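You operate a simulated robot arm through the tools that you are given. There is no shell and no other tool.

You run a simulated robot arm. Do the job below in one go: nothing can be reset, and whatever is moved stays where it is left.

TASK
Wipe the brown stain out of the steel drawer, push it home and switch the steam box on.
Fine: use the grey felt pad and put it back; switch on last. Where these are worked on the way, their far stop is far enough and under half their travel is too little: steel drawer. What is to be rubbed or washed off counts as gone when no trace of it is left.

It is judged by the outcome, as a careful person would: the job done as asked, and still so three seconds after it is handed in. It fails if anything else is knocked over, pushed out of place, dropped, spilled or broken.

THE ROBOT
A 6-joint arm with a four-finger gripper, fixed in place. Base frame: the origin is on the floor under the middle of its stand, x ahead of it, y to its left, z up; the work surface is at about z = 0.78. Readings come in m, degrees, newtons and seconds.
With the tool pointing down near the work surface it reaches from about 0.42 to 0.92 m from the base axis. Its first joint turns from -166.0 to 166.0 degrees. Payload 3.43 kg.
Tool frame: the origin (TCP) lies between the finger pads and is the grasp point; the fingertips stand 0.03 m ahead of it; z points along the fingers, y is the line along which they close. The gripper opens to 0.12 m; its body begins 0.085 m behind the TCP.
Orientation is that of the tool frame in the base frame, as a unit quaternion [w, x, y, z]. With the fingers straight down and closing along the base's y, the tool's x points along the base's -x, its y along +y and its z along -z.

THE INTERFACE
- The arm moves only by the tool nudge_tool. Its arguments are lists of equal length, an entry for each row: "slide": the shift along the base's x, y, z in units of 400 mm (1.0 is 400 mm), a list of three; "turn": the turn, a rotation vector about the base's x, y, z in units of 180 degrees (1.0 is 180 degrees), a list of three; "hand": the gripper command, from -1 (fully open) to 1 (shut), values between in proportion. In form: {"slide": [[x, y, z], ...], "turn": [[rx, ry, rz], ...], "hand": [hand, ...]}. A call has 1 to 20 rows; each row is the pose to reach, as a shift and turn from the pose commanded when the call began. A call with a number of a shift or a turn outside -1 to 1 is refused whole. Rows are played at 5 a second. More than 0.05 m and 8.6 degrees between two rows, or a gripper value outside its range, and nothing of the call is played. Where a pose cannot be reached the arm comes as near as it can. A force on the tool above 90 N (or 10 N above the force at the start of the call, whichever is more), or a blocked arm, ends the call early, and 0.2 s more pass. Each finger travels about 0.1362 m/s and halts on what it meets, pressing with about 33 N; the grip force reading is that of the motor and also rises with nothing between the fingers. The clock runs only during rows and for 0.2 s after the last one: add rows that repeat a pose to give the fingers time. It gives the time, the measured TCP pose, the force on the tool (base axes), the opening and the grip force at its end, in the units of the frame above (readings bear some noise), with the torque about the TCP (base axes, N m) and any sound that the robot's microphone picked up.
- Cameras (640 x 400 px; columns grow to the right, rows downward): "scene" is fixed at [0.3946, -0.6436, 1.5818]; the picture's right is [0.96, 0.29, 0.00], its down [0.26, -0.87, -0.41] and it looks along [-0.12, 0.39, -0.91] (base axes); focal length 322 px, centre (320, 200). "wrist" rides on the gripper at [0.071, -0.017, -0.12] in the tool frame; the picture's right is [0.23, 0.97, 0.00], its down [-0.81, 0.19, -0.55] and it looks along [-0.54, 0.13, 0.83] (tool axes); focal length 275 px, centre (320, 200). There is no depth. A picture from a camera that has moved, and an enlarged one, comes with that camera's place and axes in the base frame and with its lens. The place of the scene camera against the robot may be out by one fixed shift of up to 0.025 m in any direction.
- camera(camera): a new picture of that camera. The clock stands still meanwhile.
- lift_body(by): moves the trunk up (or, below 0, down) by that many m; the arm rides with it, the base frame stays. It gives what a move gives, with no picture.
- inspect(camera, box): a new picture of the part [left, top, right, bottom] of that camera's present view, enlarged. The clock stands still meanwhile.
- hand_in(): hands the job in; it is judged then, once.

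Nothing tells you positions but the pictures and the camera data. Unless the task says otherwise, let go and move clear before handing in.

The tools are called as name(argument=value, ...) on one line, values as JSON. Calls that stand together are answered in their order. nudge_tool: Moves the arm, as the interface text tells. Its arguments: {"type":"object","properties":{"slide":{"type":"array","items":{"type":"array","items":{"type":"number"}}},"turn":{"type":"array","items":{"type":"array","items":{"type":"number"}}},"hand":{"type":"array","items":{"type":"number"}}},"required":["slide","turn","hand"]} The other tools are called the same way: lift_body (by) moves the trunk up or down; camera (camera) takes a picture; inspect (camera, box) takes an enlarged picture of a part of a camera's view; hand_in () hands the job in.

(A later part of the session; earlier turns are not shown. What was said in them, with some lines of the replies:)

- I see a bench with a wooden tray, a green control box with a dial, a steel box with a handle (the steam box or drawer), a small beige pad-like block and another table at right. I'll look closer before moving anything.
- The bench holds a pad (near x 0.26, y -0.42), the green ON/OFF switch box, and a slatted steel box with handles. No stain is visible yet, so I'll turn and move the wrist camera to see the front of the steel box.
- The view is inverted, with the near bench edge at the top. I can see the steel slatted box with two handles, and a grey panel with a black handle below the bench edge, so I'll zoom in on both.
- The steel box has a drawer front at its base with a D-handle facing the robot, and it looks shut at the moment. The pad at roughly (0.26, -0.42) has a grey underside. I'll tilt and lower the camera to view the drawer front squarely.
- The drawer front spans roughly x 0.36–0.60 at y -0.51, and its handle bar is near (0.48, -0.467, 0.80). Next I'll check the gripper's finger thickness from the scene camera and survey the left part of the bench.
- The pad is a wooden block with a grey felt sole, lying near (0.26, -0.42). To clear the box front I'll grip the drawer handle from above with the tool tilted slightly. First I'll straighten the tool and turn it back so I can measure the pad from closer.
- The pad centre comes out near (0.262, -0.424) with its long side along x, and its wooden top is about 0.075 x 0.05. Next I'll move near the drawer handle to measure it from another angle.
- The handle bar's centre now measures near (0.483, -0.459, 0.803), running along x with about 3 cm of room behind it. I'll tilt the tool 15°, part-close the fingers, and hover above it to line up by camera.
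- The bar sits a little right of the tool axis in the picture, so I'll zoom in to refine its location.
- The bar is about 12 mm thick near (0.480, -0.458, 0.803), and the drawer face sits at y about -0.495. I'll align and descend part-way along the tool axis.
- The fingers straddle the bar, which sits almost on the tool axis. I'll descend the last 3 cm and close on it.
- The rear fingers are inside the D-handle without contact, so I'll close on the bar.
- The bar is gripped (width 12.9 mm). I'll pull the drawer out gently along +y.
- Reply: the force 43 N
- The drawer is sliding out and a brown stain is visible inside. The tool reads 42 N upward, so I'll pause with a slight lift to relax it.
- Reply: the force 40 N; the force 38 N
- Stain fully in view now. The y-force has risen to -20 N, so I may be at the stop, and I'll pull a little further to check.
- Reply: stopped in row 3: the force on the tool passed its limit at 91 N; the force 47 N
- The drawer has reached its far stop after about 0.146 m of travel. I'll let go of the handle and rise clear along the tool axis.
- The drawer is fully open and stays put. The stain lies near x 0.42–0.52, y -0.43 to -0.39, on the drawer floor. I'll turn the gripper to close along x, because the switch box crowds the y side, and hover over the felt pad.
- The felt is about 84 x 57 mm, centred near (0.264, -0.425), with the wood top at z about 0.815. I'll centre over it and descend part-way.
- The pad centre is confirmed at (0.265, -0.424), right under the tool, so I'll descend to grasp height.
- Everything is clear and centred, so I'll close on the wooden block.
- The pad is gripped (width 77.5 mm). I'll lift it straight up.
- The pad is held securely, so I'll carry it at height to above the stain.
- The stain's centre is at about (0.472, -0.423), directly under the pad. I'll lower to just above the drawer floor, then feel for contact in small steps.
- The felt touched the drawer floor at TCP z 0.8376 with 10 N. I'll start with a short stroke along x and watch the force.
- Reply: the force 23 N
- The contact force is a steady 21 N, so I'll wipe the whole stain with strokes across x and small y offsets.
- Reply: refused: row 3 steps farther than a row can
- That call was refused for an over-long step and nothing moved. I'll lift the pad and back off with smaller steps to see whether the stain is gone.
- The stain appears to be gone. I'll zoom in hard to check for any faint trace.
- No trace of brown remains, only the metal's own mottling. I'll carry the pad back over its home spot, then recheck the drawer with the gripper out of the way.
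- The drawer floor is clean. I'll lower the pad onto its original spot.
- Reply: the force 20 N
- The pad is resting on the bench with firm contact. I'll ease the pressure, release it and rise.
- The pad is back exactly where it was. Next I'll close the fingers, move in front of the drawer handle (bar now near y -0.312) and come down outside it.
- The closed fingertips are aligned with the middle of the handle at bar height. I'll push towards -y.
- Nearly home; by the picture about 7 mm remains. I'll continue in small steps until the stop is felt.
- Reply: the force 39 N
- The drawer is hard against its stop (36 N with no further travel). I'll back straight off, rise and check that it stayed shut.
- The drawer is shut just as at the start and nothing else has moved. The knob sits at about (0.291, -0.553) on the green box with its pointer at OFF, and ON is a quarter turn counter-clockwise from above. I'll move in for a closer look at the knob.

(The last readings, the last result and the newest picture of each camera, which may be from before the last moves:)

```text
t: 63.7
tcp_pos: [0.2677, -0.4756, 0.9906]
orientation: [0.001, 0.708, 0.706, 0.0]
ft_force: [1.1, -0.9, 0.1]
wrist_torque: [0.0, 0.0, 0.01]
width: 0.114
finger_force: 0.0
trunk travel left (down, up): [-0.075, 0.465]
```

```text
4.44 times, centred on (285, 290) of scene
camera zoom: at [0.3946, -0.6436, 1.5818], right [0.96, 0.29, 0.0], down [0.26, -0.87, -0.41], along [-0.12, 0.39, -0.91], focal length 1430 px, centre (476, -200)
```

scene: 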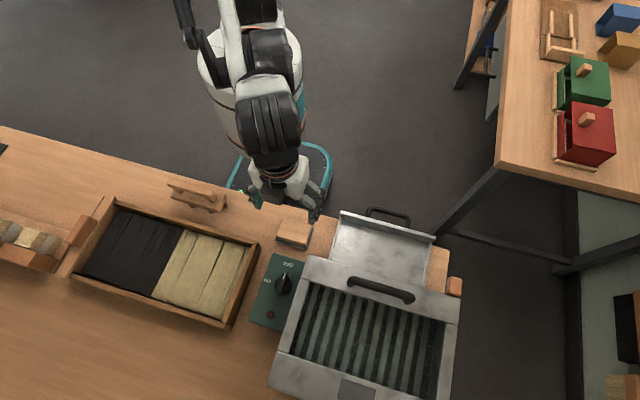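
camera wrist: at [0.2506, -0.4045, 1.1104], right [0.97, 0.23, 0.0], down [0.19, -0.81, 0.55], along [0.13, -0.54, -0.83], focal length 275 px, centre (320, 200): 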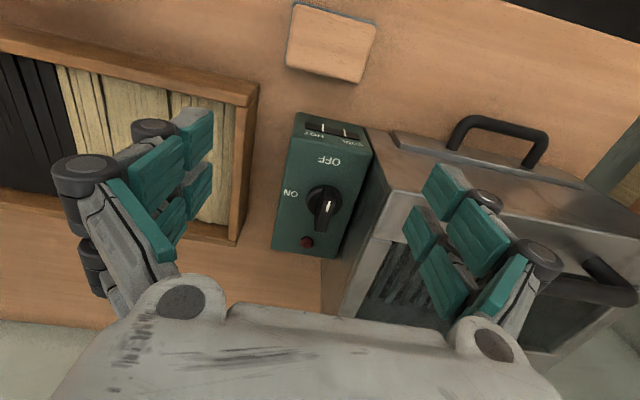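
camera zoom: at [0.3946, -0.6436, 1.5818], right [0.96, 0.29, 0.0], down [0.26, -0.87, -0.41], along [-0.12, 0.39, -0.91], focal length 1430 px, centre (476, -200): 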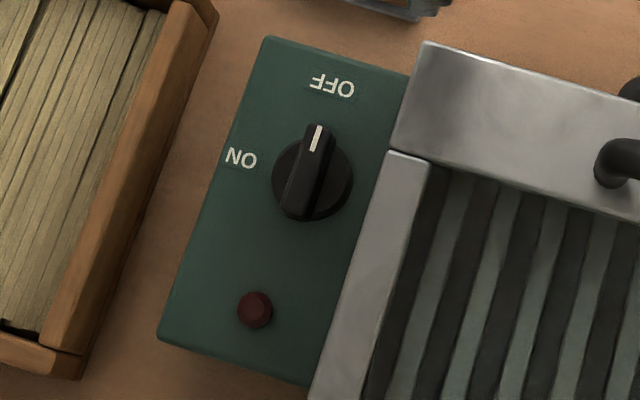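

The knob is a raised bar on a disc, with its axis near (0.292, -0.561), bar top about z 0.89 and white mark toward OFF (+y). Since the steam box wall is close on the +x side, I'll close the fingers, turn them a quarter, and push the bar's rear end toward +x and then +y, so the mark swings counter-clockwise to ON. First I'll get into position above.

nudge_tool(slide=[[-0.003, -0.024, 0.024], [-0.005, -0.049, 0.024], [-0.008, -0.073, 0.024], [-0.011, -0.097, 0.024], [-0.013, -0.121, 0.024], [-0.016, -0.146, 0.024], [-0.019, -0.17, 0.024], [-0.021, -0.194, 0.024], [-0.024, -0.218, 0.024], [-0.027, -0.243, 0.024], [-0.029, -0.267, 0.024], [-0.032, -0.291, 0.024], [-0.032, -0.291, 0.024]], turn=[[0, 0, 0.0417], [0, 0, 0.0833], [0, 0, 0.125], [0, 0, 0.1667], [0, 0, 0.2083], [0, 0, 0.25], [0, 0, 0.2917], [0, 0, 0.3333], [0, 0, 0.375], [0, 0, 0.4167], [0, 0, 0.4583], [0, 0, 0.5], [0, 0, 0.5]], hand=[-0.5, 0, 0.5, 0.97, 0.97, 0.97, 0.97, 0.97, 0.97, 0.97, 0.97, 0.97, 0.97])

camera(camera="wrist")

inspect(camera="wrist", box=[240, 60, 420, 220])

inspect(camera="scene", box=[220, 220, 340, 340])

```text
t: 66.5
tcp_pos: [0.2556, -0.5902, 0.9999]
orientation: [0.0, 0.001, 1.0, 0.001]
ft_force: [-0.1, -0.2, -0.6]
wrist_torque: [0.02, -0.03, -0.01]
width: 0.0
finger_force: 33.0
trunk travel left (down, up): [-0.075, 0.465]
```

```text
taken
camera wrist: at [0.183, -0.6076, 1.1194], right [-0.23, 0.97, 0.0], down [0.81, 0.19, 0.55], along [0.54, 0.13, -0.83], focal length 275 px, centre (320, 200)
```

wrist: 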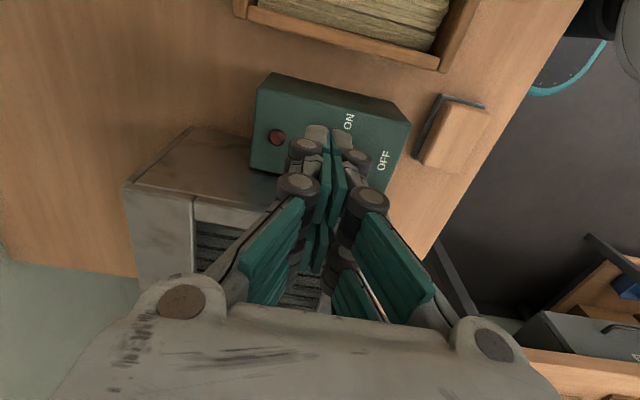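

```text
2.50 times, centred on (330, 140) of wrist
camera zoom: at [0.183, -0.6076, 1.1194], right [-0.23, 0.97, 0.0], down [0.81, 0.19, 0.55], along [0.54, 0.13, -0.83], focal length 688 px, centre (295, 350)
```

zoom: 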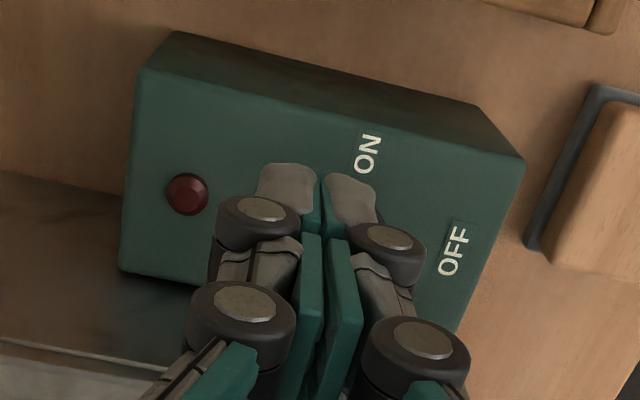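

```text
3.33 times, centred on (280, 280) of scene
camera zoom: at [0.3946, -0.6436, 1.5818], right [0.96, 0.29, 0.0], down [0.26, -0.87, -0.41], along [-0.12, 0.39, -0.91], focal length 1073 px, centre (453, -67)
```

zoom: 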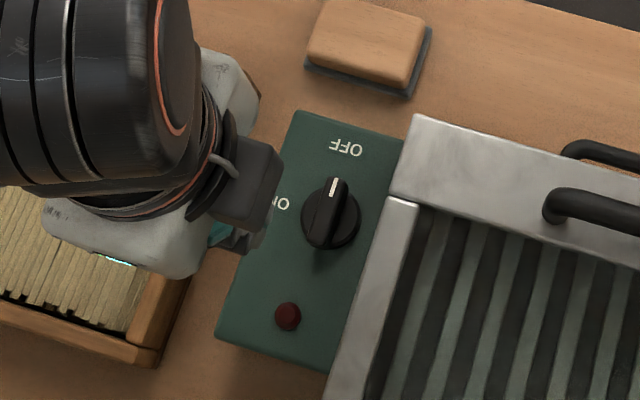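

nudge_tool(slide=[[-0.003, -0.004, -0.06], [-0.003, -0.004, -0.12], [-0.003, -0.004, -0.18], [-0.003, -0.004, -0.18]], turn=[[0, 0, 0], [0, 0, 0], [0, 0, 0], [0, 0, 0]], hand=[0.97, 0.97, 0.97, 0.97])

camera(camera="wrist")

inspect(camera="scene", box=[230, 240, 330, 340])

```text
t: 67.5
tcp_pos: [0.2533, -0.5945, 0.9275]
orientation: [0.0, 0.002, 1.0, 0.001]
ft_force: [-0.4, -1.3, -0.6]
wrist_torque: [-0.01, -0.01, -0.01]
width: 0.0001
finger_force: 33.0
trunk travel left (down, up): [-0.075, 0.465]
```

```text
taken
camera wrist: at [0.1829, -0.6105, 1.0468], right [-0.23, 0.97, 0.0], down [0.81, 0.19, 0.55], along [0.54, 0.13, -0.83], focal length 275 px, centre (320, 200)
```

wrist: 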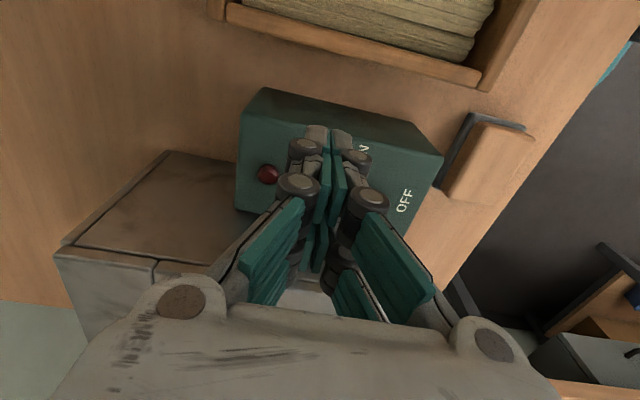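

```text
4.00 times, centred on (280, 290) of scene
camera zoom: at [0.3946, -0.6436, 1.5818], right [0.96, 0.29, 0.0], down [0.26, -0.87, -0.41], along [-0.12, 0.39, -0.91], focal length 1287 px, centre (480, -160)
```

zoom: 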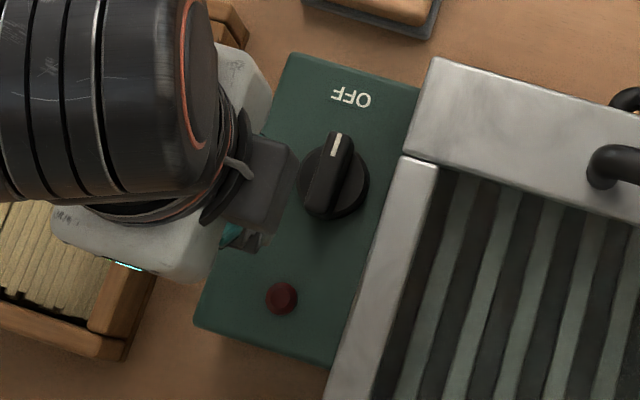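

nudge_tool(slide=[[0, 0.003, -0.025], [0, 0.005, -0.048], [0, 0.005, -0.048]], turn=[[0, 0, 0], [0, 0, 0], [0, 0, 0]], hand=[0.97, 0.97, 0.97])

inspect(camera="wrist", box=[220, 80, 460, 300])

inspect(camera="scene", box=[230, 240, 330, 340])

```text
t: 68.3
tcp_pos: [0.2543, -0.5911, 0.9082]
orientation: [0.0, 0.001, 1.0, 0.001]
ft_force: [0.6, -0.8, 0.1]
wrist_torque: [0.0, 0.03, -0.01]
width: 0.0002
finger_force: 33.1
trunk travel left (down, up): [-0.075, 0.465]
```

```text
1.82 times, centred on (340, 190) of wrist
camera zoom: at [0.1822, -0.6087, 1.0276], right [-0.23, 0.97, 0.0], down [0.81, 0.19, 0.55], along [0.54, 0.13, -0.83], focal length 500 px, centre (284, 218)
```

zoom: 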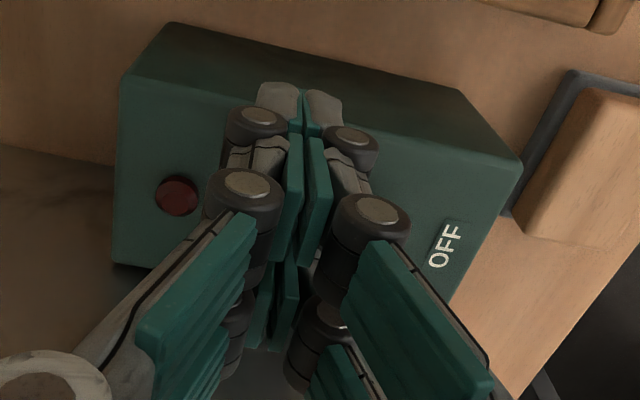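

```text
4.00 times, centred on (280, 290) of scene
camera zoom: at [0.3946, -0.6436, 1.5818], right [0.96, 0.29, 0.0], down [0.26, -0.87, -0.41], along [-0.12, 0.39, -0.91], focal length 1287 px, centre (480, -160)
```

zoom: 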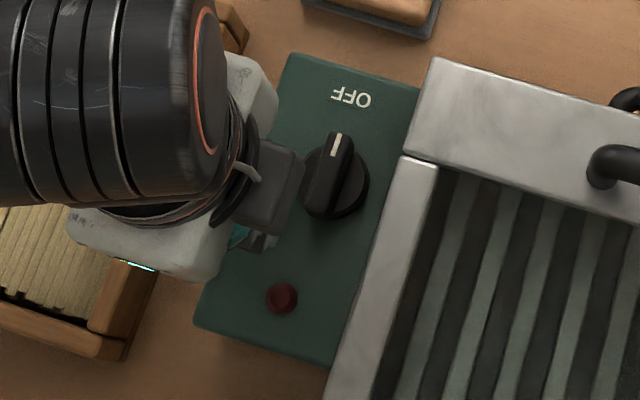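

The fingertips are beside the bar's rear end, below its top. I'll push gently toward +x.

nudge_tool(slide=[[0.01, 0, 0], [0.02, 0, 0], [0.03, 0, 0], [0.04, 0, 0]], turn=[[0, 0, 0], [0, 0, 0], [0, 0, 0], [0, 0, 0]], hand=[0.97, 0.97, 0.97, 0.97])

inspect(camera="scene", box=[230, 240, 330, 340])

```text
t: 69.3
tcp_pos: [0.2709, -0.5906, 0.9085]
orientation: [0.0, 0.001, 1.0, 0.001]
ft_force: [-0.5, 0.0, 0.5]
wrist_torque: [0.0, -0.02, 0.0]
width: 0.0001
finger_force: 32.8
trunk travel left (down, up): [-0.075, 0.465]
```

```text
4.00 times, centred on (280, 290) of scene
camera zoom: at [0.3946, -0.6436, 1.5818], right [0.96, 0.29, 0.0], down [0.26, -0.87, -0.41], along [-0.12, 0.39, -0.91], focal length 1287 px, centre (480, -160)
```

zoom: 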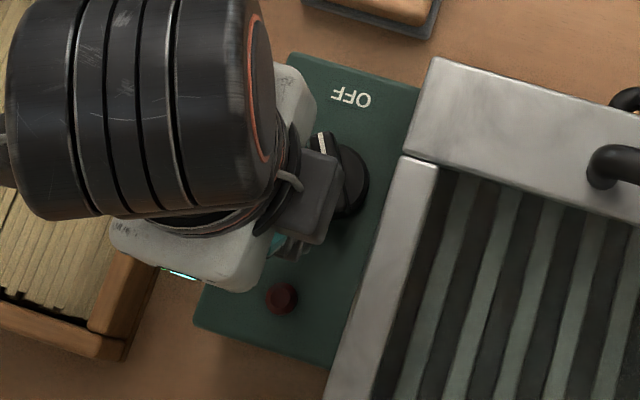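

The mark is swinging counter-clockwise from OFF with little force. I'll continue the push.

nudge_tool(slide=[[0.01, 0, 0], [0.02, 0, 0], [0.0275, 0, 0], [0.0275, 0, 0]], turn=[[0, 0, 0], [0, 0, 0], [0, 0, 0], [0, 0, 0]], hand=[0.97, 0.97, 0.97, 0.97])

inspect(camera="scene", box=[230, 240, 330, 340])

inspect(camera="wrist", box=[220, 80, 460, 300])

```text
t: 70.3
tcp_pos: [0.2805, -0.587, 0.9078]
orientation: [-0.001, 0.001, 1.0, 0.001]
ft_force: [-0.1, 0.6, 0.0]
wrist_torque: [0.03, 0.01, -0.05]
width: 0.0001
finger_force: 32.7
trunk travel left (down, up): [-0.075, 0.465]
```

```text
4.00 times, centred on (280, 290) of scene
camera zoom: at [0.3946, -0.6436, 1.5818], right [0.96, 0.29, 0.0], down [0.26, -0.87, -0.41], along [-0.12, 0.39, -0.91], focal length 1287 px, centre (480, -160)
```

zoom: 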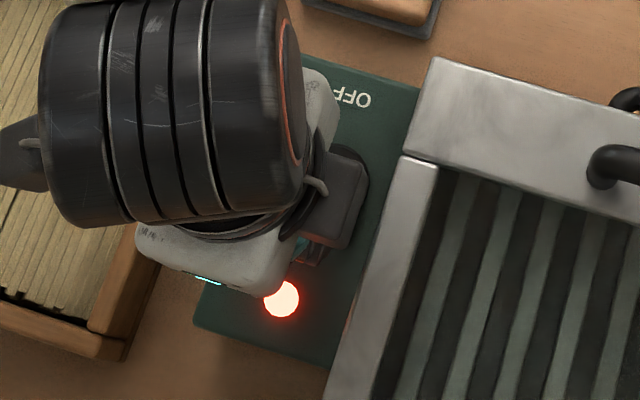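

```text
1.82 times, centred on (340, 190) of wrist
camera zoom: at [0.2095, -0.606, 1.0279], right [-0.23, 0.97, 0.0], down [0.81, 0.19, 0.55], along [0.54, 0.13, -0.83], focal length 500 px, centre (284, 218)
```

zoom: 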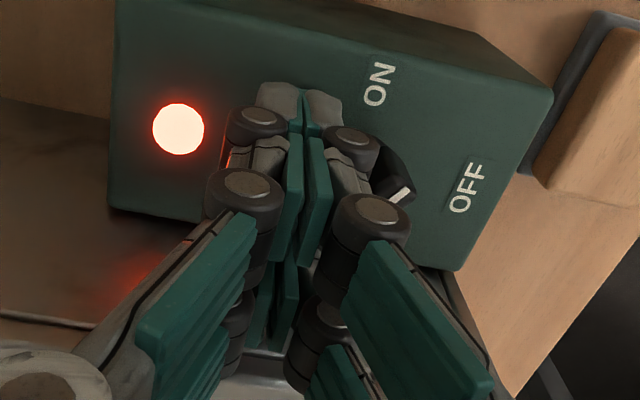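

The lamp is lit, so the switch has tripped to on. The mark hasn't quite reached ON, so I'll finish the turn with a small push toward +y.

nudge_tool(slide=[[0, 0.005, 0], [0, 0.01, 0], [0, 0.015, 0], [0, 0.018, 0], [0, 0.018, 0]], turn=[[0, 0, 0], [0, 0, 0], [0, 0, 0], [0, 0, 0], [0, 0, 0]], hand=[0.97, 0.97, 0.97, 0.97, 0.97])

inspect(camera="wrist", box=[220, 80, 460, 300])

```text
t: 71.5
tcp_pos: [0.281, -0.583, 0.9096]
orientation: [0.0, 0.001, 1.0, 0.002]
ft_force: [0.1, -1.5, 0.0]
wrist_torque: [0.0, 0.01, -0.02]
width: 0.0001
finger_force: 32.9
trunk travel left (down, up): [-0.075, 0.465]
```

```text
1.82 times, centred on (340, 190) of wrist
camera zoom: at [0.2102, -0.6002, 1.0285], right [-0.23, 0.97, 0.0], down [0.81, 0.19, 0.55], along [0.54, 0.13, -0.83], focal length 500 px, centre (284, 218)
```

zoom: 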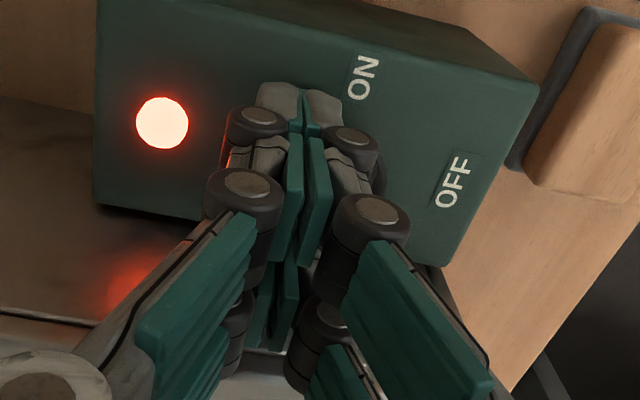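

The lamp stays lit. I'll back off slightly and lift straight up to check the knob.

nudge_tool(slide=[[0, -0.01, 0], [0, -0.01, 0.03], [0, -0.01, 0.1], [0, -0.01, 0.2], [0, -0.01, 0.3], [-0.03, 0.05, 0.4], [-0.06, 0.15, 0.4], [-0.1, 0.25, 0.4], [-0.14, 0.35, 0.4], [-0.18, 0.45, 0.4], [-0.18, 0.45, 0.4]], turn=[[0, 0, 0], [0, 0, 0], [0, 0, 0], [0, 0, 0], [0, 0, 0], [0, 0, 0], [0, 0, 0], [0, 0, 0], [0, 0, 0], [0, 0, 0], [0, 0, 0]], hand=[0.97, 0.97, 0.97, 0.97, 0.97, 0.97, 0.97, 0.97, 0.97, 0.97, 0.97])

camera(camera="scene")

inspect(camera="scene", box=[230, 200, 350, 340])

inspect(camera="scene", box=[230, 210, 480, 400])

```text
t: 74.1
tcp_pos: [0.226, -0.4435, 1.0653]
orientation: [0.0, 0.001, 1.0, 0.001]
ft_force: [0.0, -0.1, -0.2]
wrist_torque: [0.0, 0.04, 0.0]
width: 0.0
finger_force: 32.7
trunk travel left (down, up): [-0.075, 0.465]
stopped in row 11: the arm was blocked; the commanded pose is now the measured one
```

```text
taken
```

scene: 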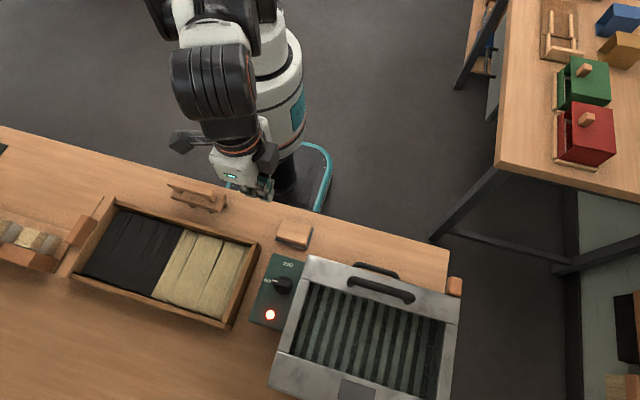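

```text
2.86 times, centred on (290, 270) of scene
camera zoom: at [0.3946, -0.6436, 1.5818], right [0.96, 0.29, 0.0], down [0.26, -0.87, -0.41], along [-0.12, 0.39, -0.91], focal length 920 px, centre (406, 0)
```

zoom: 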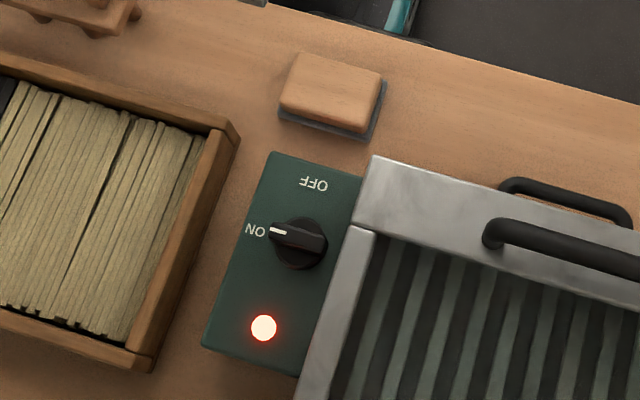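

```text
2.11 times, centred on (355, 305) of scene
camera zoom: at [0.3946, -0.6436, 1.5818], right [0.96, 0.29, 0.0], down [0.26, -0.87, -0.41], along [-0.12, 0.39, -0.91], focal length 678 px, centre (246, -21)
```

zoom: 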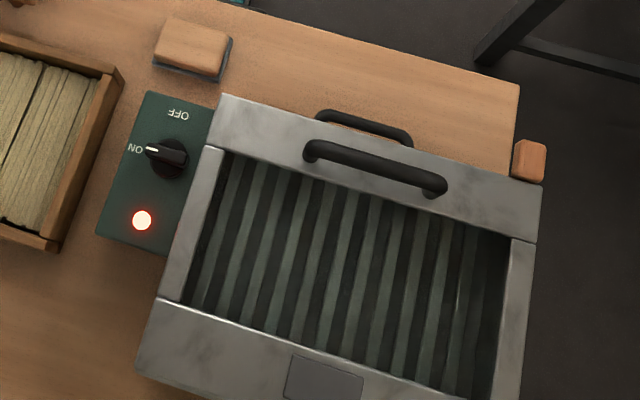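

Everything matches the request. The knob points to ON with the lamp lit, the drawer sits shut as in the first picture with its floor wiped clean, and the felt pad is back in its place. The arm is clear and nothing else has moved, so I'm handing in.

hand_in()

```text
The job is handed in.
```

The stain is wiped out of the steel drawer, the drawer is pushed home and the steam box is switched on. I've handed the job in, but I haven't seen the verdict.

- **Stain:** I pulled the drawer to its far stop and rubbed the floor with the grey felt pad. Zoomed views afterwards showed no brown left, only the metal's own mottling.
- **Pad:** It is back in its original spot on the bench.
- **Drawer:** I pushed it shut until it would go no further. In the pictures it sits as it did at the start.
- **Switch:** This was done last. The pointer is at ON and the lamp is lit.

As I backed away at the end, the last move stopped early with the arm reported as blocked. The pictures show no contact, and nothing else on the bench was moved or knocked over.
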